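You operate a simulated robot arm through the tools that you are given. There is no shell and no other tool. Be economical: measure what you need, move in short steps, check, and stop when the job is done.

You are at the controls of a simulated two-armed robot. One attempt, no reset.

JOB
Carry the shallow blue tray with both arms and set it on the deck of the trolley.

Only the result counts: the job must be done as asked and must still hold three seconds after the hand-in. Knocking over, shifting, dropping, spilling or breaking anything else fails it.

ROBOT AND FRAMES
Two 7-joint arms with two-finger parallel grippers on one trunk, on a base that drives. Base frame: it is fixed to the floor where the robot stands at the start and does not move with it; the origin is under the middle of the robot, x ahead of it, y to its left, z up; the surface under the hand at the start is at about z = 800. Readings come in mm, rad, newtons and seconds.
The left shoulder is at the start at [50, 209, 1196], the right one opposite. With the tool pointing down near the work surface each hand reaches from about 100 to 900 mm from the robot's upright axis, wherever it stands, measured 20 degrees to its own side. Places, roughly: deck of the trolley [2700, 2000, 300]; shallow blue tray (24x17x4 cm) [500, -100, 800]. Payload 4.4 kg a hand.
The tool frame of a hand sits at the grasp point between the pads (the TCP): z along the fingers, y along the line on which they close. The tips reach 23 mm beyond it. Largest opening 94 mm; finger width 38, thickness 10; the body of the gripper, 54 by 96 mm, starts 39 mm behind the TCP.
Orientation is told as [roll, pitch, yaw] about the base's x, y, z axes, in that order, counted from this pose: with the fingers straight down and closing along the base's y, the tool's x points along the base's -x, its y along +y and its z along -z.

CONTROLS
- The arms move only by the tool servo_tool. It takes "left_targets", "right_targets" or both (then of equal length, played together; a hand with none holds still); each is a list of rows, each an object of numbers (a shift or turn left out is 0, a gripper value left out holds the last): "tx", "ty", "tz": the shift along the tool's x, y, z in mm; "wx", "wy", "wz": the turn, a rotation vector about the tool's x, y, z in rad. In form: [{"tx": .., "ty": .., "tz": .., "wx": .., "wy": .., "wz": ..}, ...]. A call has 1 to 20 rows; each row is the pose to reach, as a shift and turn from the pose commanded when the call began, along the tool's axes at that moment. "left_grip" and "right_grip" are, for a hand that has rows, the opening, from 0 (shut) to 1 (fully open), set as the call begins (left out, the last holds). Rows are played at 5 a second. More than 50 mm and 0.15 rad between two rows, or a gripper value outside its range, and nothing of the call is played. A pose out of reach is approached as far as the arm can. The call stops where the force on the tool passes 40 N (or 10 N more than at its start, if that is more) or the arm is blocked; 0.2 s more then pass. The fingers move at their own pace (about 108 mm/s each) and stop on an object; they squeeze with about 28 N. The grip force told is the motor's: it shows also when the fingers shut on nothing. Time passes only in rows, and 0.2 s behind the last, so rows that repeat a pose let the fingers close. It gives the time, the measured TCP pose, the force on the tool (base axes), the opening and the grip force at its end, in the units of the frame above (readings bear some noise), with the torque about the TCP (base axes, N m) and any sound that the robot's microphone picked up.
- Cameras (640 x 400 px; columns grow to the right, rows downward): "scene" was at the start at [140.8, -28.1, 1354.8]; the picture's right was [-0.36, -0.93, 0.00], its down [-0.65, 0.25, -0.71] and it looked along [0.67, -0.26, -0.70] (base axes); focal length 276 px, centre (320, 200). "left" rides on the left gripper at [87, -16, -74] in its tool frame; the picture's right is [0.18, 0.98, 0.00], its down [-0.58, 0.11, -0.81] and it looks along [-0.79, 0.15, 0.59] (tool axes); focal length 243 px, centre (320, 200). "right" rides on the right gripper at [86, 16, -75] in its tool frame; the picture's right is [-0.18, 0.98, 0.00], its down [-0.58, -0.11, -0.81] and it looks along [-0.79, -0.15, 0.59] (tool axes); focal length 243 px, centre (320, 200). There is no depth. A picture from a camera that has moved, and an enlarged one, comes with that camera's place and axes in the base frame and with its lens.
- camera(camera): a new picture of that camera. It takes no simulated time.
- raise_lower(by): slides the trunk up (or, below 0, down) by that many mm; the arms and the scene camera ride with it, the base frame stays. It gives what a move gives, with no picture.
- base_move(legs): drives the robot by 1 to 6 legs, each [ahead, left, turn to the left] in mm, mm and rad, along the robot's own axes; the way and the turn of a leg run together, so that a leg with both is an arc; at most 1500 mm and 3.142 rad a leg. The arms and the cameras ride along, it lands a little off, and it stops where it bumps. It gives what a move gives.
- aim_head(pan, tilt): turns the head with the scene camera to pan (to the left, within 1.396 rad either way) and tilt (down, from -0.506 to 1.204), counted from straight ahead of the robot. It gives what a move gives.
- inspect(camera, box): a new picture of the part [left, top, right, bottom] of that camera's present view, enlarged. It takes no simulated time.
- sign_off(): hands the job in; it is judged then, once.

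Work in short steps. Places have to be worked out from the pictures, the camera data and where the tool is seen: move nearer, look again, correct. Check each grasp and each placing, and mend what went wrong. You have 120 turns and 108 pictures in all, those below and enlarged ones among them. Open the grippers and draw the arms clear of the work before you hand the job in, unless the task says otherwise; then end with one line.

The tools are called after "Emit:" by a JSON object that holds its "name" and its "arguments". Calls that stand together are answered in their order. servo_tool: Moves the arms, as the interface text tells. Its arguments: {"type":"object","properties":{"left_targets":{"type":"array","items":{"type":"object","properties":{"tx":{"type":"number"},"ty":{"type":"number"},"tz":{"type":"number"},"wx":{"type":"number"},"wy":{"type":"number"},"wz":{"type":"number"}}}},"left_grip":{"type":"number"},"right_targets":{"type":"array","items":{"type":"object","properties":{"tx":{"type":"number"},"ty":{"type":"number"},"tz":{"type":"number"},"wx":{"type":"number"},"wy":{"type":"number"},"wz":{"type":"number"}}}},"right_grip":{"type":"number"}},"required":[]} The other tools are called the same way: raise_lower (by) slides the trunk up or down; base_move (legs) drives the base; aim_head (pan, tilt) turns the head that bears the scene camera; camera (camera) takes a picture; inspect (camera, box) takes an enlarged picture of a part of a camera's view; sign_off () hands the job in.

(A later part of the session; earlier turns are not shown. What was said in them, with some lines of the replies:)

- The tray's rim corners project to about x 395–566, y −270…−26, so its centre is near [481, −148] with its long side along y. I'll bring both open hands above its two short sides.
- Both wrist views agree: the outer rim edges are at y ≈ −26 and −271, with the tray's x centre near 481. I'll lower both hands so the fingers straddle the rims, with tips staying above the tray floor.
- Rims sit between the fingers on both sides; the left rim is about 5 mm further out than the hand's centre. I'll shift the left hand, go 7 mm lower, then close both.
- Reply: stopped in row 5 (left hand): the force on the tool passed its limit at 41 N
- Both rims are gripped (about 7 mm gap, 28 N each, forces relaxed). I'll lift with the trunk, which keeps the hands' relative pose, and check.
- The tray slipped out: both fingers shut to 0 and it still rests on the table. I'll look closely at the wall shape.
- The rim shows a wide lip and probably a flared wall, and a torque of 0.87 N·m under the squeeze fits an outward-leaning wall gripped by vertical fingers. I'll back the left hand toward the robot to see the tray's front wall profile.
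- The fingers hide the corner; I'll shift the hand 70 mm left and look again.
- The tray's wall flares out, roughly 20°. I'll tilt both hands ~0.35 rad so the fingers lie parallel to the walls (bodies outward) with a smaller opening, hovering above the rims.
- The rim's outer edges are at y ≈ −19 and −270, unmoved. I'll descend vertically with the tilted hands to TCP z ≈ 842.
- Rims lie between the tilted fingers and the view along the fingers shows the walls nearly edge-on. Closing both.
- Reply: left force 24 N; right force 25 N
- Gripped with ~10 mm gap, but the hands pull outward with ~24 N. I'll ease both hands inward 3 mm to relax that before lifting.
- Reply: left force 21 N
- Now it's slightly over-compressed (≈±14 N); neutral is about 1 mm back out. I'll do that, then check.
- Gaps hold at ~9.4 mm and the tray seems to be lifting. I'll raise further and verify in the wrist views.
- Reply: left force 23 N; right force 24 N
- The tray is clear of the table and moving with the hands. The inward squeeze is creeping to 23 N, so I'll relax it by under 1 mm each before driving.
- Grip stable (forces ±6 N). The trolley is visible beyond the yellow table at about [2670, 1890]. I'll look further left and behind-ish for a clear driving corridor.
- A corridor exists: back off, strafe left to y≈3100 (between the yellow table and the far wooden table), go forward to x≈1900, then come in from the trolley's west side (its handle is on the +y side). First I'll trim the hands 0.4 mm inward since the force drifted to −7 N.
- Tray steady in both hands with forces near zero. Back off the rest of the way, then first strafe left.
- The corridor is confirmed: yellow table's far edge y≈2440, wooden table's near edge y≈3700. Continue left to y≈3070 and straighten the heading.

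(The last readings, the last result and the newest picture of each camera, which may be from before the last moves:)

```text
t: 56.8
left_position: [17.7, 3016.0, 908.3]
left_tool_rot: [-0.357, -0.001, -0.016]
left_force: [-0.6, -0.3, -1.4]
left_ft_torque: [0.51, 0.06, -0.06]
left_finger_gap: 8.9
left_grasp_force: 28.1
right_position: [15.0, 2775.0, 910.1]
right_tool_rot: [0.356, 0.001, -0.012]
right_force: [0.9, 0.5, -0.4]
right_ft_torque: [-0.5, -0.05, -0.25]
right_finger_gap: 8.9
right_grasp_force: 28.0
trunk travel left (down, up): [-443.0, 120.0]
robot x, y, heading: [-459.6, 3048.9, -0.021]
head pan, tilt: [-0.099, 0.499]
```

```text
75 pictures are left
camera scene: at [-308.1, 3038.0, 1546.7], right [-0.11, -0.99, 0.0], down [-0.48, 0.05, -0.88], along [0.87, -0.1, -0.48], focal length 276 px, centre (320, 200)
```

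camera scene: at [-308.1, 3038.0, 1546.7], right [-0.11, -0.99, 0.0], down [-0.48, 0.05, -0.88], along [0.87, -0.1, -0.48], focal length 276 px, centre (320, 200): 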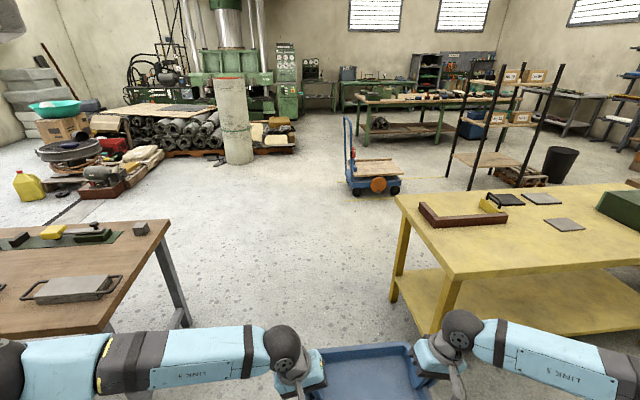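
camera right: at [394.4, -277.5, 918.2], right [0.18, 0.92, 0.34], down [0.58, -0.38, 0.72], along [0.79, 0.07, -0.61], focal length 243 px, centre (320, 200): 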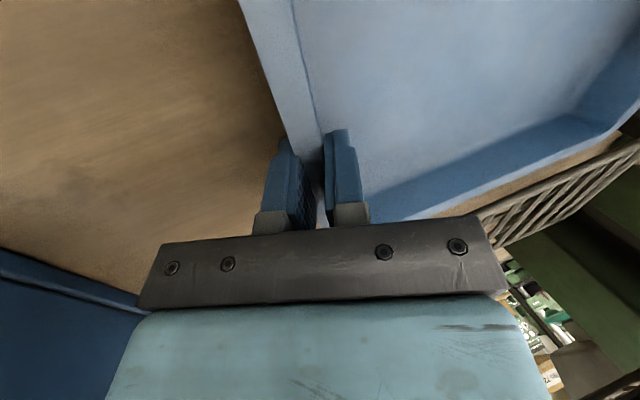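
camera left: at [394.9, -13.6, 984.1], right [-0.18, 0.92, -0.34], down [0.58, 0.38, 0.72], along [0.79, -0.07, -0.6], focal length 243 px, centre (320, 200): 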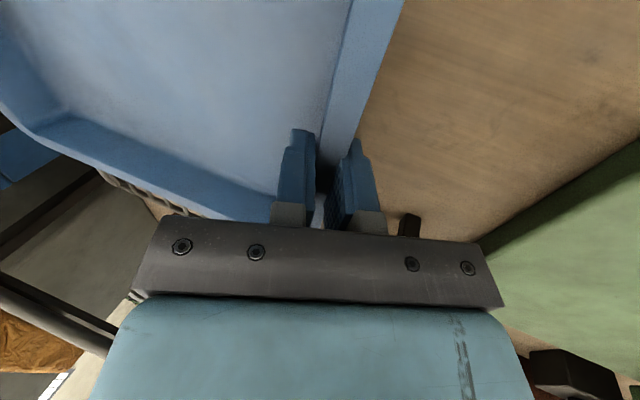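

Clear lane ahead between the tables; trolley deck measures about x 2450–2940, y 1760–2330 with the handle on the +y side. Drive forward to x≈1900.

Emit:
{"name": "base_move", "arguments": {"legs": [[1170, 20, 0.018], [1170, 0, 0]]}}

Emit:
{"name": "aim_head", "arguments": {"pan": -0.9, "tilt": 0.6}}

Emit:
{"name": "camera", "arguments": {"camera": "scene"}}

```text
t: 68.1
left_position: [2326.5, 3034.1, 908.5]
left_tool_rot: [-0.355, -0.001, 0.002]
left_force: [-0.4, 2.2, -0.6]
left_ft_torque: [0.56, -0.02, -0.1]
left_finger_gap: 9.3
left_grasp_force: 28.1
right_position: [2328.8, 2791.0, 909.2]
right_tool_rot: [0.355, -0.002, 0.006]
right_force: [0.8, -2.2, -1.1]
right_ft_torque: [-0.58, 0.0, -0.12]
right_finger_gap: 9.0
right_grasp_force: 28.4
trunk travel left (down, up): [-443.0, 120.0]
robot x, y, heading: [1844.7, 3058.8, 0.004]
head pan, tilt: [-0.099, 0.499]
```

```text
t: 69.3
left_position: [2326.9, 3033.3, 908.7]
left_tool_rot: [-0.356, -0.002, 0.001]
left_force: [1.2, -0.9, -0.8]
left_ft_torque: [0.53, 0.05, 0.13]
left_finger_gap: 9.2
left_grasp_force: 27.8
right_position: [2328.6, 2791.4, 909.4]
right_tool_rot: [0.355, 0.0, 0.005]
right_force: [-0.4, 1.1, -0.7]
right_ft_torque: [-0.53, -0.09, -0.03]
right_finger_gap: 9.2
right_grasp_force: 28.2
trunk travel left (down, up): [-443.0, 120.0]
robot x, y, heading: [1844.7, 3058.8, 0.002]
head pan, tilt: [-0.901, 0.6]
```

```text
74 pictures are left
camera scene: at [1965.3, 2988.7, 1537.6], right [-0.78, -0.62, 0.0], down [-0.35, 0.44, -0.83], along [0.51, -0.64, -0.56], focal length 276 px, centre (320, 200)
```

scene: 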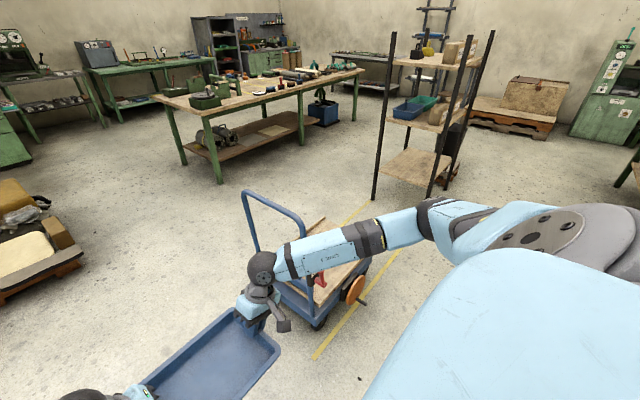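

Strafe right in front of the trolley's west side, keeping the tray at x<2420 so it clears the handle (x≥2550, y≈2315).

Emit:
{"name": "base_move", "arguments": {"legs": [[0, -500, 0], [0, -450, 0]]}}

Emit:
{"name": "aim_head", "arguments": {"pan": 0, "tilt": 0.7}}

Emit:
{"name": "camera", "arguments": {"camera": "scene"}}

```text
t: 78.2
left_position: [2329.9, 2093.4, 908.2]
left_tool_rot: [-0.353, -0.003, 0.002]
left_force: [0.3, 3.8, -1.9]
left_ft_torque: [0.58, 0.17, 0.18]
left_finger_gap: 9.3
left_grasp_force: 27.8
right_position: [2332.1, 1849.6, 910.3]
right_tool_rot: [0.355, 0.0, 0.007]
right_force: [-0.8, -3.9, -1.6]
right_ft_torque: [-0.54, -0.16, 0.07]
right_finger_gap: 8.8
right_grasp_force: 27.6
trunk travel left (down, up): [-443.0, 120.0]
robot x, y, heading: [1848.3, 2113.1, 0.007]
head pan, tilt: [-0.901, 0.6]
```

```text
t: 79.4
left_position: [2330.4, 2092.2, 908.5]
left_tool_rot: [-0.355, -0.001, 0.001]
left_force: [-0.9, -1.0, -1.7]
left_ft_torque: [0.53, 0.05, 0.25]
left_finger_gap: 8.9
left_grasp_force: 28.4
right_position: [2331.8, 1850.8, 909.8]
right_tool_rot: [0.354, -0.001, 0.007]
right_force: [0.1, 0.9, -1.5]
right_ft_torque: [-0.52, -0.07, -0.5]
right_finger_gap: 8.6
right_grasp_force: 27.8
trunk travel left (down, up): [-443.0, 120.0]
robot x, y, heading: [1846.7, 2115.3, 0.001]
head pan, tilt: [0.0, 0.7]
```

```text
73 pictures are left
camera scene: at [1997.9, 2116.7, 1529.0], right [0.0, -1.0, 0.0], down [-0.64, 0.0, -0.76], along [0.76, 0.0, -0.64], focal length 276 px, centre (320, 200)
```

scene: 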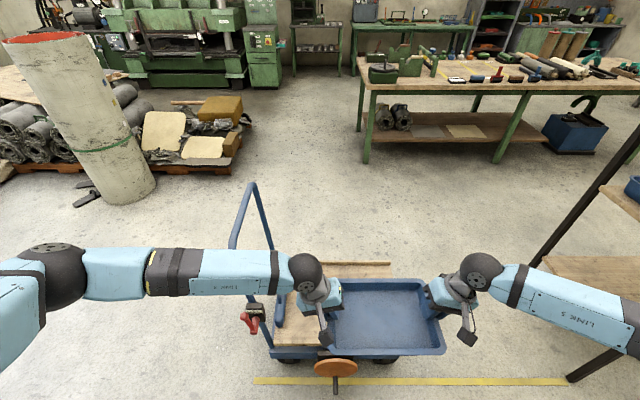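

Problem: with this heading the left forearm would cross the trolley handle (bar at y≈2390, z≈865, x≥2540) when lowered. I'll turn ~0.8 rad left and approach from the south-west instead. First I look down to gauge the base footprint.

Emit:
{"name": "aim_head", "arguments": {"pan": 0, "tilt": 1.2}}

Emit:
{"name": "camera", "arguments": {"camera": "scene"}}

```text
t: 80.3
left_position: [2329.9, 2093.4, 908.8]
left_tool_rot: [-0.352, -0.003, 0.002]
left_force: [-0.7, -0.2, -1.1]
left_ft_torque: [0.53, -0.03, 0.16]
left_finger_gap: 8.9
left_grasp_force: 28.2
right_position: [2332.6, 1849.7, 908.8]
right_tool_rot: [0.354, 0.0, 0.006]
right_force: [0.7, -0.3, -0.8]
right_ft_torque: [-0.46, 0.03, -0.47]
right_finger_gap: 8.4
right_grasp_force: 28.5
trunk travel left (down, up): [-443.0, 120.0]
robot x, y, heading: [1848.6, 2115.1, 0.002]
head pan, tilt: [0.0, 1.201]
```

```text
72 pictures are left
camera scene: at [1969.0, 2116.7, 1493.1], right [0.0, -1.0, 0.0], down [-0.93, 0.0, -0.36], along [0.36, 0.0, -0.93], focal length 276 px, centre (320, 200)
```

scene: 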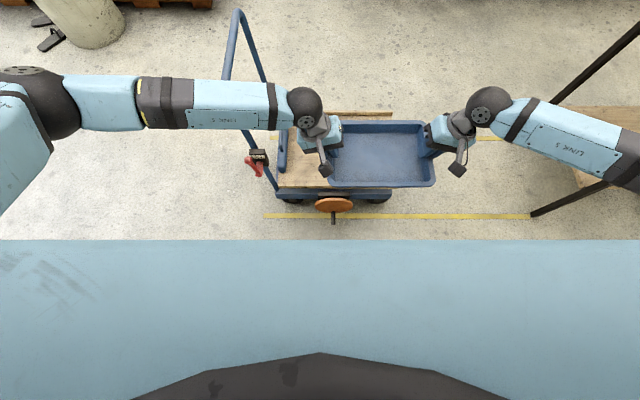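

Body front isn't an issue here. Turn left 0.8 rad in place (tray stays high and within x<2480, clear of the handle), then retreat to the south-west.

Emit:
{"name": "base_move", "arguments": {"legs": [[0, 0, 0.4], [0, 0, 0.4]]}}

Emit:
{"name": "aim_head", "arguments": {"pan": -0.5, "tilt": 0.7}}

Emit:
{"name": "camera", "arguments": {"camera": "scene"}}

```text
t: 83.1
left_position: [2199.4, 2447.1, 909.2]
left_tool_rot: [-0.352, -0.001, 0.804]
left_force: [-3.0, 0.4, -0.8]
left_ft_torque: [0.43, 0.36, 0.0]
left_finger_gap: 8.9
left_grasp_force: 28.3
right_position: [2375.0, 2278.8, 909.4]
right_tool_rot: [0.353, -0.001, 0.81]
right_force: [3.2, -0.3, -1.0]
right_ft_torque: [-0.43, -0.32, -0.34]
right_finger_gap: 8.7
right_grasp_force: 27.6
trunk travel left (down, up): [-443.0, 120.0]
robot x, y, heading: [1851.0, 2113.3, 0.809]
head pan, tilt: [0.0, 1.201]
```

```text
t: 84.0
left_position: [2200.1, 2446.3, 908.2]
left_tool_rot: [-0.354, -0.002, 0.803]
left_force: [1.5, 0.4, -1.2]
left_ft_torque: [0.24, 0.5, 0.22]
left_finger_gap: 9.1
left_grasp_force: 28.3
right_position: [2374.6, 2278.1, 909.3]
right_tool_rot: [0.355, -0.001, 0.811]
right_force: [-1.0, -0.5, -1.3]
right_ft_torque: [-0.17, -0.43, 0.2]
right_finger_gap: 8.5
right_grasp_force: 27.8
trunk travel left (down, up): [-443.0, 120.0]
robot x, y, heading: [1850.4, 2113.2, 0.804]
head pan, tilt: [-0.499, 0.7]
```

```text
71 pictures are left
camera scene: at [1973.2, 2190.8, 1528.9], right [0.3, -0.95, 0.0], down [-0.61, -0.2, -0.76], along [0.73, 0.23, -0.64], focal length 276 px, centre (320, 200)
```

scene: 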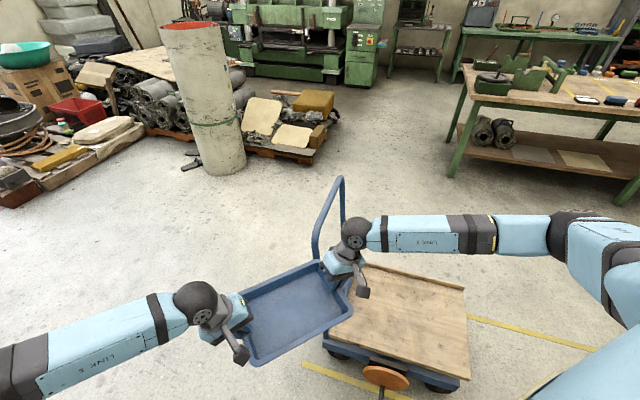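

Deck now fully seen: x≈2510–2940, y≈1735–2290, empty. I drive to the staging spot at about [1800, 1450] keeping the heading.

Emit:
{"name": "base_move", "arguments": {"legs": [[-512, -424, 0]]}}

Emit:
{"name": "aim_head", "arguments": {"pan": -0.2, "tilt": 0.75}}

Emit:
{"name": "camera", "arguments": {"camera": "scene"}}

```text
t: 88.3
left_position: [2149.3, 1780.9, 909.0]
left_tool_rot: [-0.355, -0.001, 0.804]
left_force: [-0.9, 1.7, -1.8]
left_ft_torque: [0.36, 0.47, -0.14]
left_finger_gap: 8.8
left_grasp_force: 28.3
right_position: [2324.3, 1613.2, 910.4]
right_tool_rot: [0.356, 0.0, 0.808]
right_force: [0.6, -1.8, -1.3]
right_ft_torque: [-0.31, -0.37, 0.26]
right_finger_gap: 8.4
right_grasp_force: 28.2
trunk travel left (down, up): [-443.0, 120.0]
robot x, y, heading: [1795.3, 1449.4, 0.809]
head pan, tilt: [-0.499, 0.7]
```

```text
t: 89.1
left_position: [2149.0, 1780.9, 907.6]
left_tool_rot: [-0.354, -0.002, 0.805]
left_force: [-0.4, -2.5, -1.3]
left_ft_torque: [0.42, 0.31, 0.08]
left_finger_gap: 9.2
left_grasp_force: 28.1
right_position: [2324.0, 1612.8, 908.6]
right_tool_rot: [0.355, 0.002, 0.811]
right_force: [-0.1, 2.3, 0.1]
right_ft_torque: [-0.38, -0.27, -0.45]
right_finger_gap: 8.4
right_grasp_force: 27.7
trunk travel left (down, up): [-443.0, 120.0]
robot x, y, heading: [1795.8, 1450.2, 0.811]
head pan, tilt: [-0.201, 0.75]
```

```text
70 pictures are left
camera scene: at [1910.3, 1546.5, 1524.8], right [0.57, -0.82, 0.0], down [-0.56, -0.39, -0.73], along [0.6, 0.42, -0.68], focal length 276 px, centre (320, 200)
```

scene: 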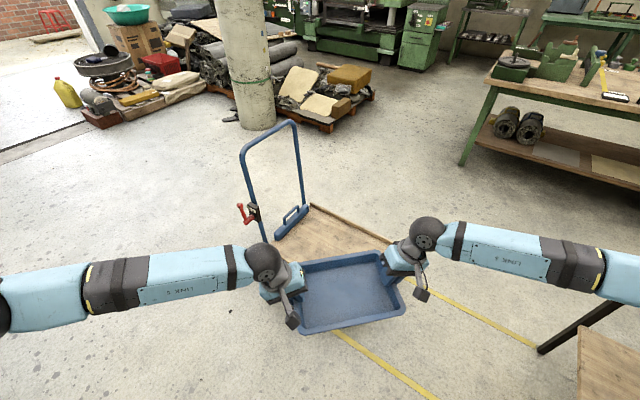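

Extending both arms forward together by 240 mm (to ~720 mm ahead), with a slight compensation for the tiny yaw difference between the hands.

Emit:
{"name": "servo_tool", "arguments": {"left_targets": [{"tx": -20, "ty": 0.05}, {"tx": -40, "ty": 0.11, "tz": -0.04}, {"tx": -60, "ty": 0.16, "tz": -0.06}, {"tx": -80, "ty": 0.22, "tz": -0.08}, {"tx": -100, "ty": 0.28, "tz": -0.1}, {"tx": -120, "ty": 0.33, "tz": -0.12}, {"tx": -120, "ty": 0.33, "tz": -0.12}], "right_targets": [{"tx": -20, "ty": -0.05}, {"tx": -40, "ty": -0.11, "tz": -0.04}, {"tx": -60, "ty": -0.16, "tz": -0.06}, {"tx": -80, "ty": -0.22, "tz": -0.08}, {"tx": -100, "ty": -0.28, "tz": -0.1}, {"tx": -120, "ty": -0.33, "tz": -0.12}, {"tx": -120, "ty": -0.33, "tz": -0.12}]}}

```text
t: 90.7
left_position: [2233.4, 1866.8, 908.4]
left_tool_rot: [-0.352, -0.002, 0.805]
left_force: [-1.2, -4.1, -0.8]
left_ft_torque: [0.2, 0.53, -0.03]
left_finger_gap: 8.6
left_grasp_force: 28.1
right_position: [2407.7, 1698.9, 910.5]
right_tool_rot: [0.354, -0.003, 0.808]
right_force: [1.1, 3.2, -0.5]
right_ft_torque: [-0.14, -0.5, -0.76]
right_finger_gap: 8.8
right_grasp_force: 28.2
trunk travel left (down, up): [-443.0, 120.0]
robot x, y, heading: [1797.4, 1450.6, 0.808]
head pan, tilt: [-0.201, 0.75]
```

Smooth, forces small. Another 120 mm.

Emit:
{"name": "servo_tool", "arguments": {"left_targets": [{"tx": -20}, {"tx": -40}, {"tx": -60}, {"tx": -80}, {"tx": -100}, {"tx": -120}, {"tx": -120}], "right_targets": [{"tx": -20}, {"tx": -40}, {"tx": -60}, {"tx": -80}, {"tx": -100}, {"tx": -120}, {"tx": -120}]}}

Emit:
{"name": "raise_lower", "arguments": {"by": -200}}

Emit:
{"name": "camera", "arguments": {"camera": "scene"}}

```text
t: 92.3
left_position: [2315.7, 1954.6, 908.6]
left_tool_rot: [-0.352, -0.001, 0.806]
left_force: [-4.6, -0.5, -1.6]
left_ft_torque: [0.47, 0.35, -0.47]
left_finger_gap: 8.6
left_grasp_force: 28.3
right_position: [2491.4, 1786.3, 910.2]
right_tool_rot: [0.353, -0.002, 0.81]
right_force: [3.4, 0.4, -0.4]
right_ft_torque: [-0.37, -0.29, -0.39]
right_finger_gap: 8.3
right_grasp_force: 27.8
trunk travel left (down, up): [-443.0, 120.0]
robot x, y, heading: [1797.4, 1448.0, 0.81]
head pan, tilt: [-0.201, 0.75]
```

```text
t: 94.5
left_position: [2315.4, 1954.9, 708.7]
left_tool_rot: [-0.354, -0.002, 0.806]
left_force: [-17.1, 11.6, -1.6]
left_ft_torque: [0.6, 0.54, -0.44]
left_finger_gap: 8.7
left_grasp_force: 27.9
right_position: [2490.2, 1785.3, 708.9]
right_tool_rot: [0.353, 0.001, 0.807]
right_force: [17.5, -12.1, -0.2]
right_ft_torque: [-0.58, -0.52, -0.42]
right_finger_gap: 8.5
right_grasp_force: 28.2
trunk travel left (down, up): [-243.0, 320.0]
robot x, y, heading: [1795.5, 1449.5, 0.809]
head pan, tilt: [-0.201, 0.75]
```

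```text
69 pictures are left
camera scene: at [1910.1, 1546.4, 1324.8], right [0.57, -0.82, 0.0], down [-0.56, -0.39, -0.73], along [0.6, 0.42, -0.68], focal length 276 px, centre (320, 200)
```

scene: 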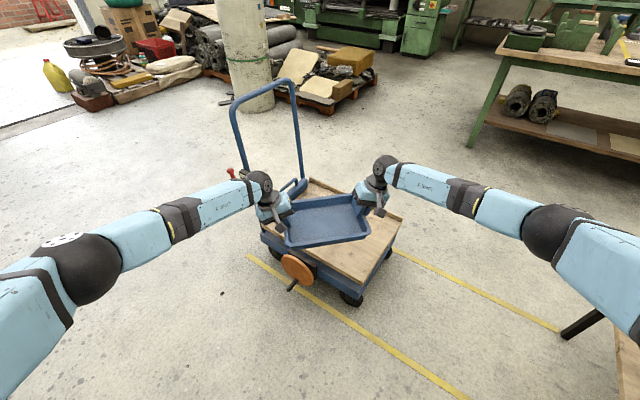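

Inward squeeze rose to 20 N; I relax by 0.6 mm each, then drive so that the tray centre goes to about [2710, 1985] over the deck, staying high.

Emit:
{"name": "servo_tool", "arguments": {"left_targets": [{"ty": 0.6, "tz": -0.2}, {"ty": 0.6, "tz": -0.2}], "right_targets": [{"ty": -0.6, "tz": -0.2}, {"ty": -0.6, "tz": -0.2}]}}

Emit:
{"name": "base_move", "arguments": {"legs": [[0, -143, 0], [200, 0, 0]]}}

Emit:
{"name": "camera", "arguments": {"camera": "scene"}}

```text
t: 95.1
left_position: [2314.9, 1954.9, 709.9]
left_tool_rot: [-0.354, 0.001, 0.806]
left_force: [-14.5, 12.2, -1.0]
left_ft_torque: [0.56, 0.57, -0.35]
left_finger_gap: 8.5
left_grasp_force: 27.9
right_position: [2491.0, 1786.1, 709.7]
right_tool_rot: [0.353, 0.0, 0.807]
right_force: [15.3, -12.0, -0.8]
right_ft_torque: [-0.54, -0.53, -0.16]
right_finger_gap: 8.3
right_grasp_force: 28.2
trunk travel left (down, up): [-243.0, 320.0]
robot x, y, heading: [1800.6, 1448.1, 0.807]
head pan, tilt: [-0.201, 0.75]
```

```text
t: 98.2
left_position: [2556.0, 2004.3, 708.2]
left_tool_rot: [-0.355, 0.0, 0.809]
left_force: [-16.7, 15.4, -1.9]
left_ft_torque: [0.54, 0.57, -0.25]
left_finger_gap: 8.9
left_grasp_force: 28.0
right_position: [2731.5, 1835.8, 708.8]
right_tool_rot: [0.354, 0.0, 0.811]
right_force: [16.4, -15.9, -1.1]
right_ft_torque: [-0.58, -0.59, 0.26]
right_finger_gap: 8.3
right_grasp_force: 27.9
trunk travel left (down, up): [-243.0, 320.0]
robot x, y, heading: [2038.6, 1495.7, 0.81]
head pan, tilt: [-0.201, 0.75]
```

```text
68 pictures are left
camera scene: at [2152.2, 1594.4, 1324.6], right [0.57, -0.82, 0.0], down [-0.56, -0.39, -0.73], along [0.6, 0.42, -0.68], focal length 276 px, centre (320, 200)
```

scene: 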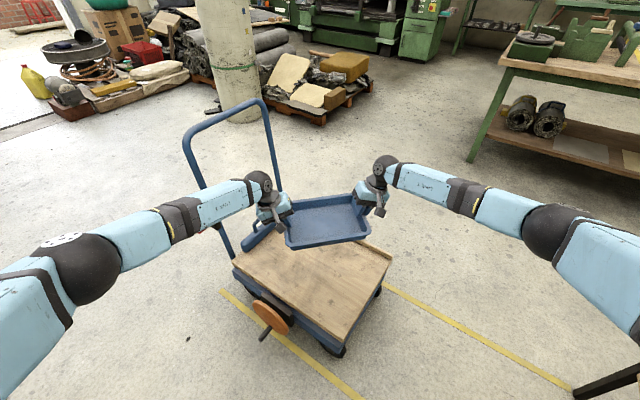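

Deck corners re-measured: x≈2500–2940, y≈1765–2300. I move ahead 85 mm (tray centre → ≈[2703, 1981]) and relax the squeeze by 0.8 mm each.

Emit:
{"name": "servo_tool", "arguments": {"left_targets": [{"ty": 0.75, "tz": -0.28}, {"ty": 0.75, "tz": -0.28}], "right_targets": [{"ty": -0.75, "tz": -0.28}, {"ty": -0.75, "tz": -0.28}]}}

Emit:
{"name": "base_move", "arguments": {"legs": [[85, 0, 0]]}}

Emit:
{"name": "raise_lower", "arguments": {"by": -150}}

Emit:
{"name": "camera", "arguments": {"camera": "scene"}}

```text
t: 98.8
left_position: [2554.7, 2002.9, 709.0]
left_tool_rot: [-0.357, -0.003, 0.81]
left_force: [8.1, -1.3, -2.2]
left_ft_torque: [0.21, 0.39, 0.68]
left_finger_gap: 8.8
left_grasp_force: 27.9
right_position: [2731.8, 1835.7, 709.5]
right_tool_rot: [0.353, 0.0, 0.815]
right_force: [-7.7, 2.1, -1.1]
right_ft_torque: [-0.12, -0.33, 0.4]
right_finger_gap: 8.5
right_grasp_force: 28.4
trunk travel left (down, up): [-243.0, 320.0]
robot x, y, heading: [2041.1, 1497.4, 0.811]
head pan, tilt: [-0.201, 0.75]
```

```text
t: 99.9
left_position: [2615.5, 2063.2, 708.3]
left_tool_rot: [-0.356, -0.002, 0.807]
left_force: [14.2, -7.2, -1.7]
left_ft_torque: [0.37, 0.05, 0.85]
left_finger_gap: 8.8
left_grasp_force: 28.5
right_position: [2791.7, 1896.2, 709.4]
right_tool_rot: [0.354, -0.002, 0.812]
right_force: [-13.6, 7.3, -1.6]
right_ft_torque: [-0.36, -0.07, 0.37]
right_finger_gap: 8.1
right_grasp_force: 27.8
trunk travel left (down, up): [-243.0, 320.0]
robot x, y, heading: [2099.8, 1554.3, 0.808]
head pan, tilt: [-0.201, 0.75]
```

```text
t: 101.6
left_position: [2615.3, 2062.6, 559.4]
left_tool_rot: [-0.357, -0.003, 0.808]
left_force: [3.9, 2.0, -1.2]
left_ft_torque: [0.28, 0.44, 0.57]
left_finger_gap: 8.7
left_grasp_force: 28.2
right_position: [2790.2, 1894.4, 560.3]
right_tool_rot: [0.353, 0.0, 0.813]
right_force: [-3.0, -1.1, -1.0]
right_ft_torque: [-0.22, -0.4, 0.28]
right_finger_gap: 8.1
right_grasp_force: 27.8
trunk travel left (down, up): [-93.0, 470.0]
robot x, y, heading: [2096.0, 1556.0, 0.81]
head pan, tilt: [-0.201, 0.75]
```

```text
67 pictures are left
camera scene: at [2210.3, 1655.1, 1174.9], right [0.57, -0.82, 0.0], down [-0.56, -0.39, -0.73], along [0.6, 0.42, -0.68], focal length 276 px, centre (320, 200)
```

scene: 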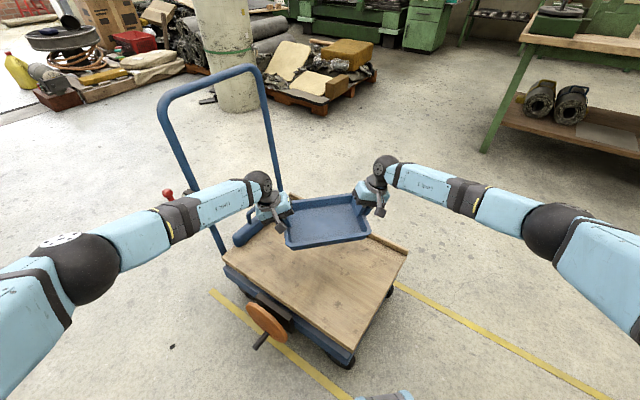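

Everything is clear of the handle, tray over the deck. Lower the trunk the remaining 90 mm.

Emit:
{"name": "raise_lower", "arguments": {"by": -90}}

Emit:
{"name": "servo_tool", "arguments": {"left_targets": [{"ty": 5.2, "tz": 14}, {"ty": 10.5, "tz": 28.1}, {"ty": 15.7, "tz": 42.2}, {"ty": 21, "tz": 56.2}, {"ty": 21, "tz": 56.2}], "right_targets": [{"ty": -5.2, "tz": 14}, {"ty": -10.4, "tz": 28.1}, {"ty": -15.6, "tz": 42.2}, {"ty": -20.8, "tz": 56.2}, {"ty": -20.8, "tz": 56.2}]}}

Emit:
{"name": "camera", "arguments": {"camera": "scene"}}

Emit:
{"name": "camera", "arguments": {"camera": "left"}}

```text
t: 102.9
left_position: [2614.0, 2064.4, 469.1]
left_tool_rot: [-0.356, -0.003, 0.808]
left_force: [3.1, 1.9, -1.3]
left_ft_torque: [0.3, 0.42, 0.59]
left_finger_gap: 8.8
left_grasp_force: 27.7
right_position: [2790.8, 1897.1, 469.1]
right_tool_rot: [0.354, 0.001, 0.813]
right_force: [-3.9, -2.1, -1.5]
right_ft_torque: [-0.25, -0.37, 0.37]
right_finger_gap: 8.1
right_grasp_force: 27.5
trunk travel left (down, up): [-3.0, 560.0]
robot x, y, heading: [2095.6, 1554.1, 0.807]
head pan, tilt: [-0.201, 0.75]
```

```text
t: 104.1
left_position: [2615.3, 2063.9, 408.4]
left_tool_rot: [-0.353, 0.0, 0.806]
left_force: [-3.8, 1.0, -0.9]
left_ft_torque: [0.47, 0.31, 0.27]
left_finger_gap: 8.7
left_grasp_force: 27.5
right_position: [2790.7, 1896.1, 410.5]
right_tool_rot: [0.356, -0.001, 0.813]
right_force: [4.2, -2.6, -0.7]
right_ft_torque: [-0.39, -0.3, -0.53]
right_finger_gap: 8.5
right_grasp_force: 28.1
trunk travel left (down, up): [-3.0, 560.0]
robot x, y, heading: [2099.9, 1555.7, 0.808]
head pan, tilt: [-0.201, 0.75]
```

```text
66 pictures are left
camera scene: at [2210.5, 1655.2, 1084.8], right [0.57, -0.82, 0.0], down [-0.56, -0.39, -0.73], along [0.6, 0.42, -0.68], focal length 276 px, centre (320, 200)
```

scene: 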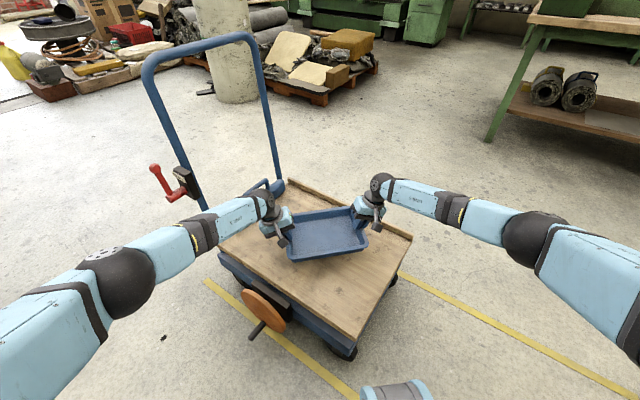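

```text
65 pictures are left
camera left: at [2546.2, 2009.0, 484.6], right [-0.79, 0.51, -0.34], down [0.13, 0.68, 0.72], along [0.6, 0.53, -0.6], focal length 243 px, centre (320, 200)
```

left: 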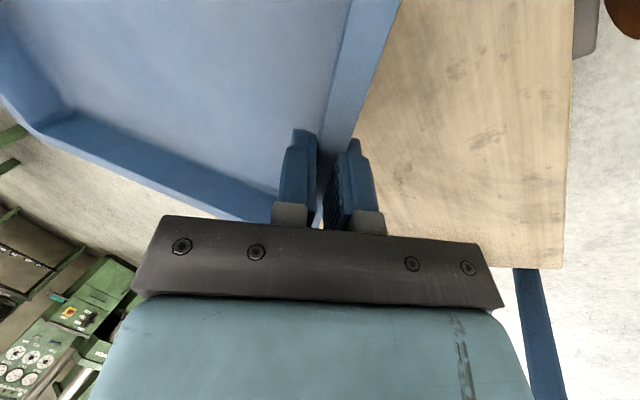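

Tray is well inside the deck. Lower 50 mm more, then feel for contact in small steps.

Emit:
{"name": "servo_tool", "arguments": {"left_targets": [{"ty": 4.5, "tz": 12}, {"ty": 9, "tz": 24}, {"ty": 13.4, "tz": 36}, {"ty": 17.4, "tz": 46.9}, {"ty": 17.4, "tz": 46.9}], "right_targets": [{"ty": -4.5, "tz": 12}, {"ty": -9, "tz": 24}, {"ty": -13.4, "tz": 36}, {"ty": -17.6, "tz": 46.9}, {"ty": -17.6, "tz": 46.9}]}}

Emit:
{"name": "servo_tool", "arguments": {"left_targets": [{"ty": 1.0, "tz": 2.8}, {"ty": 2.1, "tz": 5.6}, {"ty": 3.1, "tz": 8.4}, {"ty": 4.2, "tz": 11.2}, {"ty": 4.2, "tz": 11.2}], "right_targets": [{"ty": -1.0, "tz": 2.8}, {"ty": -2.1, "tz": 5.6}, {"ty": -3.1, "tz": 8.4}, {"ty": -4.2, "tz": 11.2}, {"ty": -4.2, "tz": 11.2}]}}

```text
t: 105.3
left_position: [2612.8, 2064.5, 372.4]
left_tool_rot: [-0.356, -0.002, 0.809]
left_force: [0.7, -0.7, -1.8]
left_ft_torque: [0.13, 0.55, -0.31]
left_finger_gap: 9.2
left_grasp_force: 27.8
left hand out of reach, approached as far as the arm can: row 4, 5
right_position: [2789.8, 1894.9, 360.4]
right_tool_rot: [0.352, 0.0, 0.809]
right_force: [-0.7, -1.1, -0.4]
right_ft_torque: [-0.1, -0.51, 0.34]
right_finger_gap: 7.4
right_grasp_force: 27.9
trunk travel left (down, up): [-3.0, 560.0]
robot x, y, heading: [2096.9, 1561.0, 0.807]
head pan, tilt: [-0.201, 0.75]
```

```text
t: 106.5
left_position: [2610.2, 2061.5, 362.5]
left_tool_rot: [-0.356, -0.004, 0.808]
left_force: [12.4, 2.1, -1.4]
left_ft_torque: [0.76, -0.16, 1.27]
left_finger_gap: 9.1
left_grasp_force: 28.5
left hand out of reach, approached as far as the arm can: row 3, 4, 5
right_position: [2789.2, 1896.0, 360.7]
right_tool_rot: [0.354, 0.0, 0.812]
right_force: [-12.8, -2.2, -1.6]
right_ft_torque: [-0.79, 0.12, 1.28]
right_finger_gap: 8.3
right_grasp_force: 27.8
right hand out of reach, approached as far as the arm can: row 1, 2, 3, 4, 5
trunk travel left (down, up): [-3.0, 560.0]
robot x, y, heading: [2098.6, 1558.9, 0.802]
head pan, tilt: [-0.201, 0.75]
```

Arms are at the edge of their reach at z≈361 (need ≈341). I'll retract both hands toward the robot by 60 mm and afterwards creep the base forward to compensate; first a short check step.

Emit:
{"name": "servo_tool", "arguments": {"left_targets": [{"tx": 10}, {"tx": 20}, {"tx": 20}], "right_targets": [{"tx": 10}, {"tx": 20}, {"tx": 20}]}}

```text
t: 107.3
left_position: [2596.3, 2046.2, 362.4]
left_tool_rot: [-0.357, -0.002, 0.81]
left_force: [10.4, -0.1, -1.8]
left_ft_torque: [-0.37, 0.8, 0.88]
left_finger_gap: 8.6
left_grasp_force: 28.1
right_position: [2775.2, 1880.7, 360.5]
right_tool_rot: [0.356, -0.002, 0.813]
right_force: [-10.7, 0.4, -0.9]
right_ft_torque: [0.42, -0.79, 0.87]
right_finger_gap: 8.3
right_grasp_force: 28.1
trunk travel left (down, up): [-3.0, 560.0]
robot x, y, heading: [2097.3, 1555.2, 0.808]
head pan, tilt: [-0.201, 0.75]
```

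Works. Retract 40 mm more with a slight inward trim.

Emit:
{"name": "servo_tool", "arguments": {"left_targets": [{"tx": 10, "ty": -0.2, "tz": 0.07}, {"tx": 20, "ty": -0.4, "tz": 0.14}, {"tx": 30, "ty": -0.4, "tz": 0.14}, {"tx": 40, "ty": -0.4, "tz": 0.14}, {"tx": 40, "ty": -0.4, "tz": 0.14}], "right_targets": [{"tx": 10, "ty": 0.2, "tz": 0.07}, {"tx": 20, "ty": 0.4, "tz": 0.14}, {"tx": 30, "ty": 0.4, "tz": 0.14}, {"tx": 40, "ty": 0.4, "tz": 0.14}, {"tx": 40, "ty": 0.4, "tz": 0.14}]}}

Emit:
{"name": "base_move", "arguments": {"legs": [[45, 0, 0]]}}

Emit:
{"name": "camera", "arguments": {"camera": "scene"}}

```text
t: 108.5
left_position: [2568.3, 2016.8, 362.4]
left_tool_rot: [-0.357, -0.004, 0.808]
left_force: [13.5, 2.2, -1.0]
left_ft_torque: [0.38, 0.13, 1.18]
left_finger_gap: 9.0
left_grasp_force: 28.2
right_position: [2747.5, 1851.4, 359.9]
right_tool_rot: [0.356, 0.0, 0.813]
right_force: [-12.4, -2.1, -0.7]
right_ft_torque: [-0.34, -0.13, 1.14]
right_finger_gap: 8.0
right_grasp_force: 28.6
trunk travel left (down, up): [-3.0, 560.0]
robot x, y, heading: [2100.5, 1553.6, 0.809]
head pan, tilt: [-0.201, 0.75]
```

```text
t: 109.4
left_position: [2598.9, 2048.6, 363.0]
left_tool_rot: [-0.358, -0.001, 0.808]
left_force: [12.7, 1.8, -0.7]
left_ft_torque: [0.26, 0.21, 1.16]
left_finger_gap: 9.0
left_grasp_force: 28.2
right_position: [2778.7, 1883.4, 360.6]
right_tool_rot: [0.355, 0.001, 0.812]
right_force: [-11.7, -0.6, -1.0]
right_ft_torque: [-0.24, -0.22, 1.15]
right_finger_gap: 8.5
right_grasp_force: 28.5
trunk travel left (down, up): [-3.0, 560.0]
robot x, y, heading: [2132.7, 1593.2, 0.809]
head pan, tilt: [-0.201, 0.75]
```

```text
64 pictures are left
camera scene: at [2241.4, 1687.4, 1084.7], right [0.57, -0.82, 0.0], down [-0.56, -0.39, -0.73], along [0.6, 0.42, -0.68], focal length 276 px, centre (320, 200)
```

scene: 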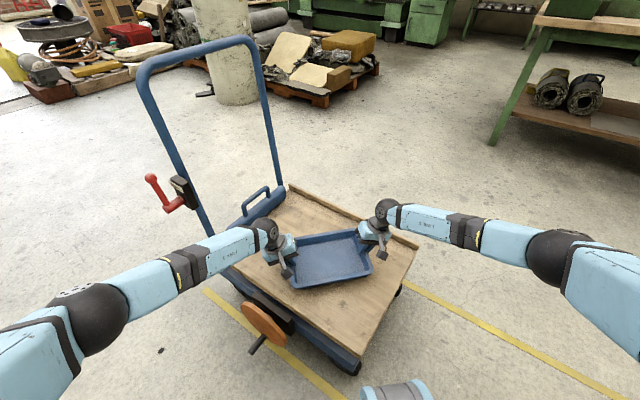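

Position good, no bump. Lower ~17 mm.

Emit:
{"name": "servo_tool", "arguments": {"left_targets": [{"ty": 2.1, "tz": 5.6}, {"ty": 4.2, "tz": 11.2}, {"ty": 6.3, "tz": 16.9}, {"ty": 6.3, "tz": 16.9}], "right_targets": [{"ty": -1.7, "tz": 4.7}, {"ty": -3.5, "tz": 9.4}, {"ty": -5.6, "tz": 15}, {"ty": -5.6, "tz": 15}]}}

Emit:
{"name": "camera", "arguments": {"camera": "left"}}

Emit:
{"name": "camera", "arguments": {"camera": "right"}}

```text
t: 110.4
left_position: [2600.2, 2049.8, 346.6]
left_tool_rot: [-0.357, -0.005, 0.81]
left_force: [5.9, 7.6, 6.6]
left_ft_torque: [-0.46, 0.96, 0.81]
left_finger_gap: 8.6
left_grasp_force: 27.6
right_position: [2778.8, 1883.0, 347.5]
right_tool_rot: [0.355, -0.002, 0.813]
right_force: [-9.4, -8.2, 10.2]
right_ft_torque: [-0.87, 0.25, 1.14]
right_finger_gap: 8.5
right_grasp_force: 28.1
trunk travel left (down, up): [-3.0, 560.0]
robot x, y, heading: [2126.8, 1588.6, 0.807]
head pan, tilt: [-0.201, 0.75]
```

```text
63 pictures are left
camera left: at [2531.1, 1994.1, 421.9], right [-0.79, 0.5, -0.34], down [0.12, 0.68, 0.72], along [0.6, 0.53, -0.6], focal length 243 px, centre (320, 200)
```

left: 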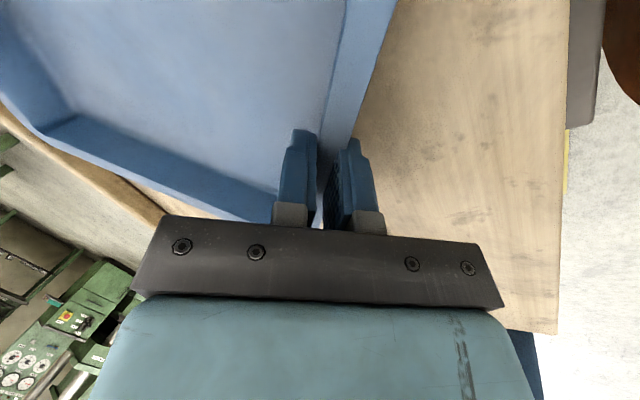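

```text
62 pictures are left
camera right: at [2726.3, 1813.8, 423.3], right [-0.54, 0.77, 0.34], down [0.68, 0.16, 0.72], along [0.5, 0.62, -0.61], focal length 243 px, centre (320, 200)
```

right: 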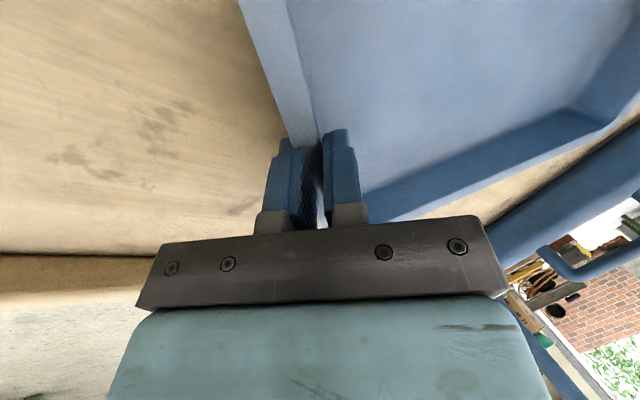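

Both hands read 7–10 N upward: the tray is resting on the deck. Open the grippers.

Emit:
{"name": "servo_tool", "arguments": {"left_targets": [{}, {}, {}, {}], "right_targets": [{}, {}, {}, {}], "left_grip": 0.35, "right_grip": 0.35}}

Emit:
{"name": "camera", "arguments": {"camera": "left"}}

Emit:
{"name": "camera", "arguments": {"camera": "right"}}

```text
t: 111.4
left_position: [2599.4, 2048.5, 343.6]
left_tool_rot: [-0.356, 0.0, 0.808]
left_force: [-0.4, 0.1, 0.0]
left_ft_torque: [0.0, 0.01, -0.02]
left_finger_gap: 32.7
left_grasp_force: 0.0
right_position: [2780.5, 1883.1, 346.0]
right_tool_rot: [0.355, 0.0, 0.811]
right_force: [0.7, 0.0, -0.3]
right_ft_torque: [0.01, -0.03, -0.01]
right_finger_gap: 32.7
right_grasp_force: 0.2
trunk travel left (down, up): [-3.0, 560.0]
robot x, y, heading: [2125.4, 1586.9, 0.805]
head pan, tilt: [-0.201, 0.75]
```

```text
61 pictures are left
camera left: at [2530.8, 1993.7, 420.1], right [-0.79, 0.5, -0.34], down [0.12, 0.68, 0.72], along [0.6, 0.53, -0.6], focal length 243 px, centre (320, 200)
```

left: 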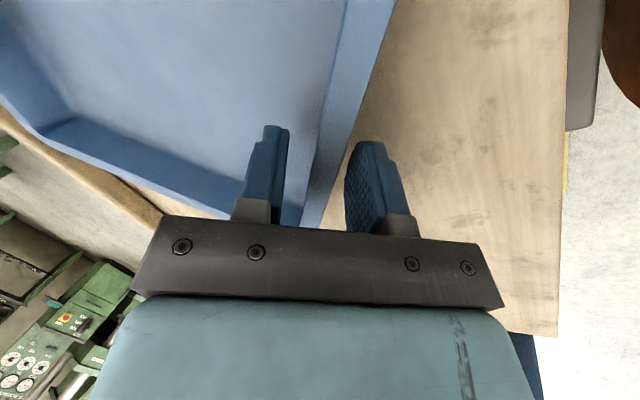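

```text
60 pictures are left
camera right: at [2726.6, 1813.8, 421.6], right [-0.54, 0.77, 0.34], down [0.68, 0.16, 0.72], along [0.5, 0.62, -0.61], focal length 243 px, centre (320, 200)
```

right: 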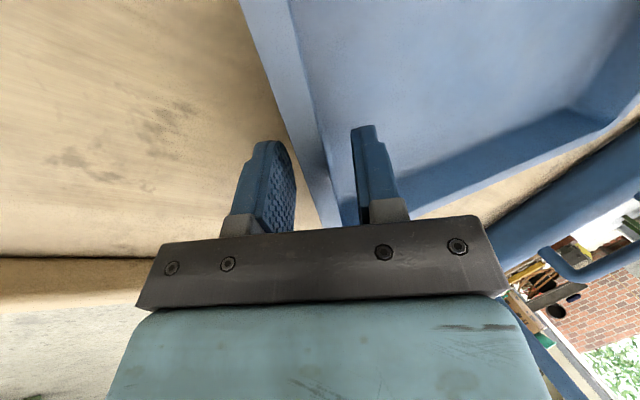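

Fingers are free with zero forces. Withdraw along the finger direction, then raise the trunk clear.

Emit:
{"name": "servo_tool", "arguments": {"left_targets": [{"tz": -10}, {"tz": -25}, {"tz": -45}, {"tz": -70}, {"tz": -70}], "right_targets": [{"tz": -10}, {"tz": -25}, {"tz": -45}, {"tz": -70}, {"tz": -70}]}}

Emit:
{"name": "raise_lower", "arguments": {"by": 200}}

Emit:
{"name": "camera", "arguments": {"camera": "scene"}}

```text
t: 112.6
left_position: [2581.5, 2063.4, 409.9]
left_tool_rot: [-0.353, -0.001, 0.808]
left_force: [-0.2, 0.1, 0.2]
left_ft_torque: [-0.03, -0.02, 0.02]
left_finger_gap: 33.1
left_grasp_force: 0.1
right_position: [2796.5, 1866.0, 410.8]
right_tool_rot: [0.353, 0.0, 0.811]
right_force: [0.1, -0.6, 0.8]
right_ft_torque: [0.0, 0.01, 0.04]
right_finger_gap: 33.1
right_grasp_force: 0.0
trunk travel left (down, up): [-3.0, 560.0]
robot x, y, heading: [2123.7, 1590.0, 0.811]
head pan, tilt: [-0.201, 0.75]
```

```text
t: 114.7
left_position: [2581.3, 2065.9, 608.6]
left_tool_rot: [-0.356, -0.001, 0.807]
left_force: [0.1, 0.0, -0.6]
left_ft_torque: [0.03, 0.02, 0.0]
left_finger_gap: 32.7
left_grasp_force: 0.0
right_position: [2796.9, 1866.3, 611.4]
right_tool_rot: [0.355, -0.001, 0.811]
right_force: [0.0, -0.3, 0.9]
right_ft_torque: [-0.01, 0.0, -0.02]
right_finger_gap: 33.0
right_grasp_force: 0.1
trunk travel left (down, up): [-203.0, 360.0]
robot x, y, heading: [2129.6, 1591.1, 0.806]
head pan, tilt: [-0.201, 0.75]
```

```text
59 pictures are left
camera scene: at [2241.3, 1687.3, 1284.7], right [0.57, -0.82, 0.0], down [-0.56, -0.39, -0.73], along [0.6, 0.42, -0.68], focal length 276 px, centre (320, 200)
```

scene: 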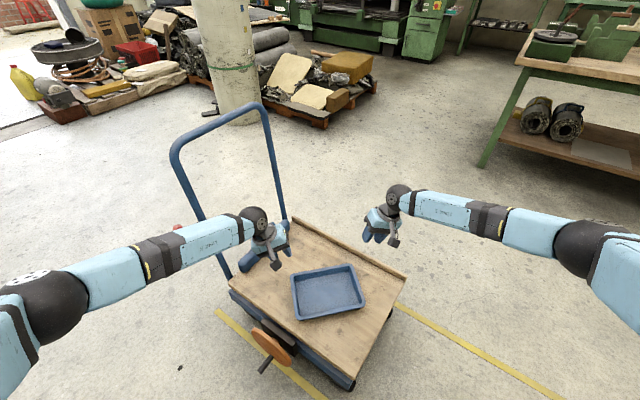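

The tray sits flat in the middle of the deck. Back the robot off so the arms are clear, and take a final look.

Emit:
{"name": "base_move", "arguments": {"legs": [[-350, 0, 0]]}}

Emit:
{"name": "camera", "arguments": {"camera": "scene"}}

```text
t: 117.0
left_position: [2341.4, 1811.6, 610.3]
left_tool_rot: [-0.357, -0.004, 0.806]
left_force: [-0.3, -0.1, 0.0]
left_ft_torque: [-0.02, 0.0, 0.0]
left_finger_gap: 32.8
left_grasp_force: 0.1
right_position: [2555.2, 1613.0, 611.1]
right_tool_rot: [0.354, -0.001, 0.808]
right_force: [0.2, 0.3, -0.9]
right_ft_torque: [-0.01, 0.0, -0.03]
right_finger_gap: 33.2
right_grasp_force: 0.1
trunk travel left (down, up): [-203.0, 360.0]
robot x, y, heading: [1886.4, 1339.2, 0.803]
head pan, tilt: [-0.201, 0.75]
```

```text
58 pictures are left
camera scene: at [1999.7, 1434.7, 1284.9], right [0.57, -0.82, 0.0], down [-0.56, -0.39, -0.73], along [0.6, 0.42, -0.68], focal length 276 px, centre (320, 200)
```

scene: 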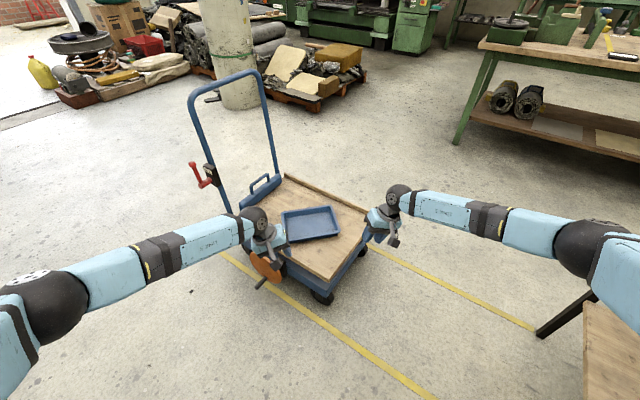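

The tray rests on the deck and the trolley hasn't moved. I open the grippers fully, well clear of it.

Emit:
{"name": "servo_tool", "arguments": {"left_targets": [{}, {}, {}], "right_targets": [{}, {}, {}], "left_grip": 1, "right_grip": 1}}

Emit:
{"name": "inspect", "arguments": {"camera": "scene", "box": [180, 150, 420, 300]}}

```text
t: 117.8
left_position: [2340.4, 1811.9, 609.6]
left_tool_rot: [-0.355, -0.002, 0.807]
left_force: [-0.6, -0.7, 0.3]
left_ft_torque: [0.02, -0.01, -0.01]
left_finger_gap: 93.9
left_grasp_force: 0.0
right_position: [2556.5, 1613.3, 610.6]
right_tool_rot: [0.354, 0.001, 0.809]
right_force: [0.3, -0.9, 0.0]
right_ft_torque: [0.03, -0.01, 0.02]
right_finger_gap: 94.0
right_grasp_force: 0.0
trunk travel left (down, up): [-203.0, 360.0]
robot x, y, heading: [1889.9, 1336.5, 0.805]
head pan, tilt: [-0.201, 0.75]
```

```text
2.67 times, centred on (300, 225) of scene
camera zoom: at [2000.1, 1435.0, 1284.8], right [0.57, -0.82, 0.0], down [-0.56, -0.39, -0.73], along [0.6, 0.42, -0.68], focal length 735 px, centre (373, 133)
```

zoom: 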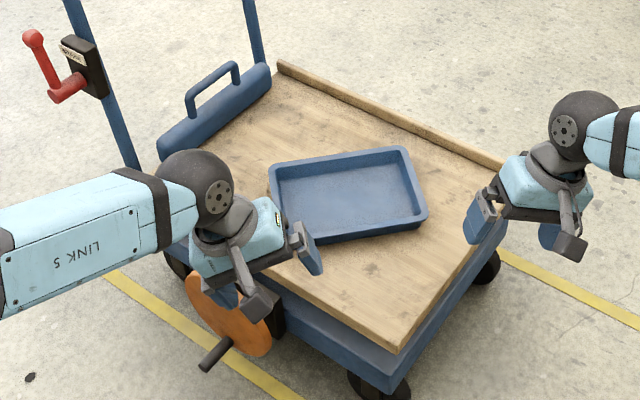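

The tray is stable at about [2695, 1975] on the deck, unchanged since release; handing in.

Emit:
{"name": "sign_off", "arguments": {}}

```text
The job is handed in.
```

The blue tray is on the trolley deck, flat and well inside the edges; the grippers are open, both arms are clear of it, and the job is handed in.
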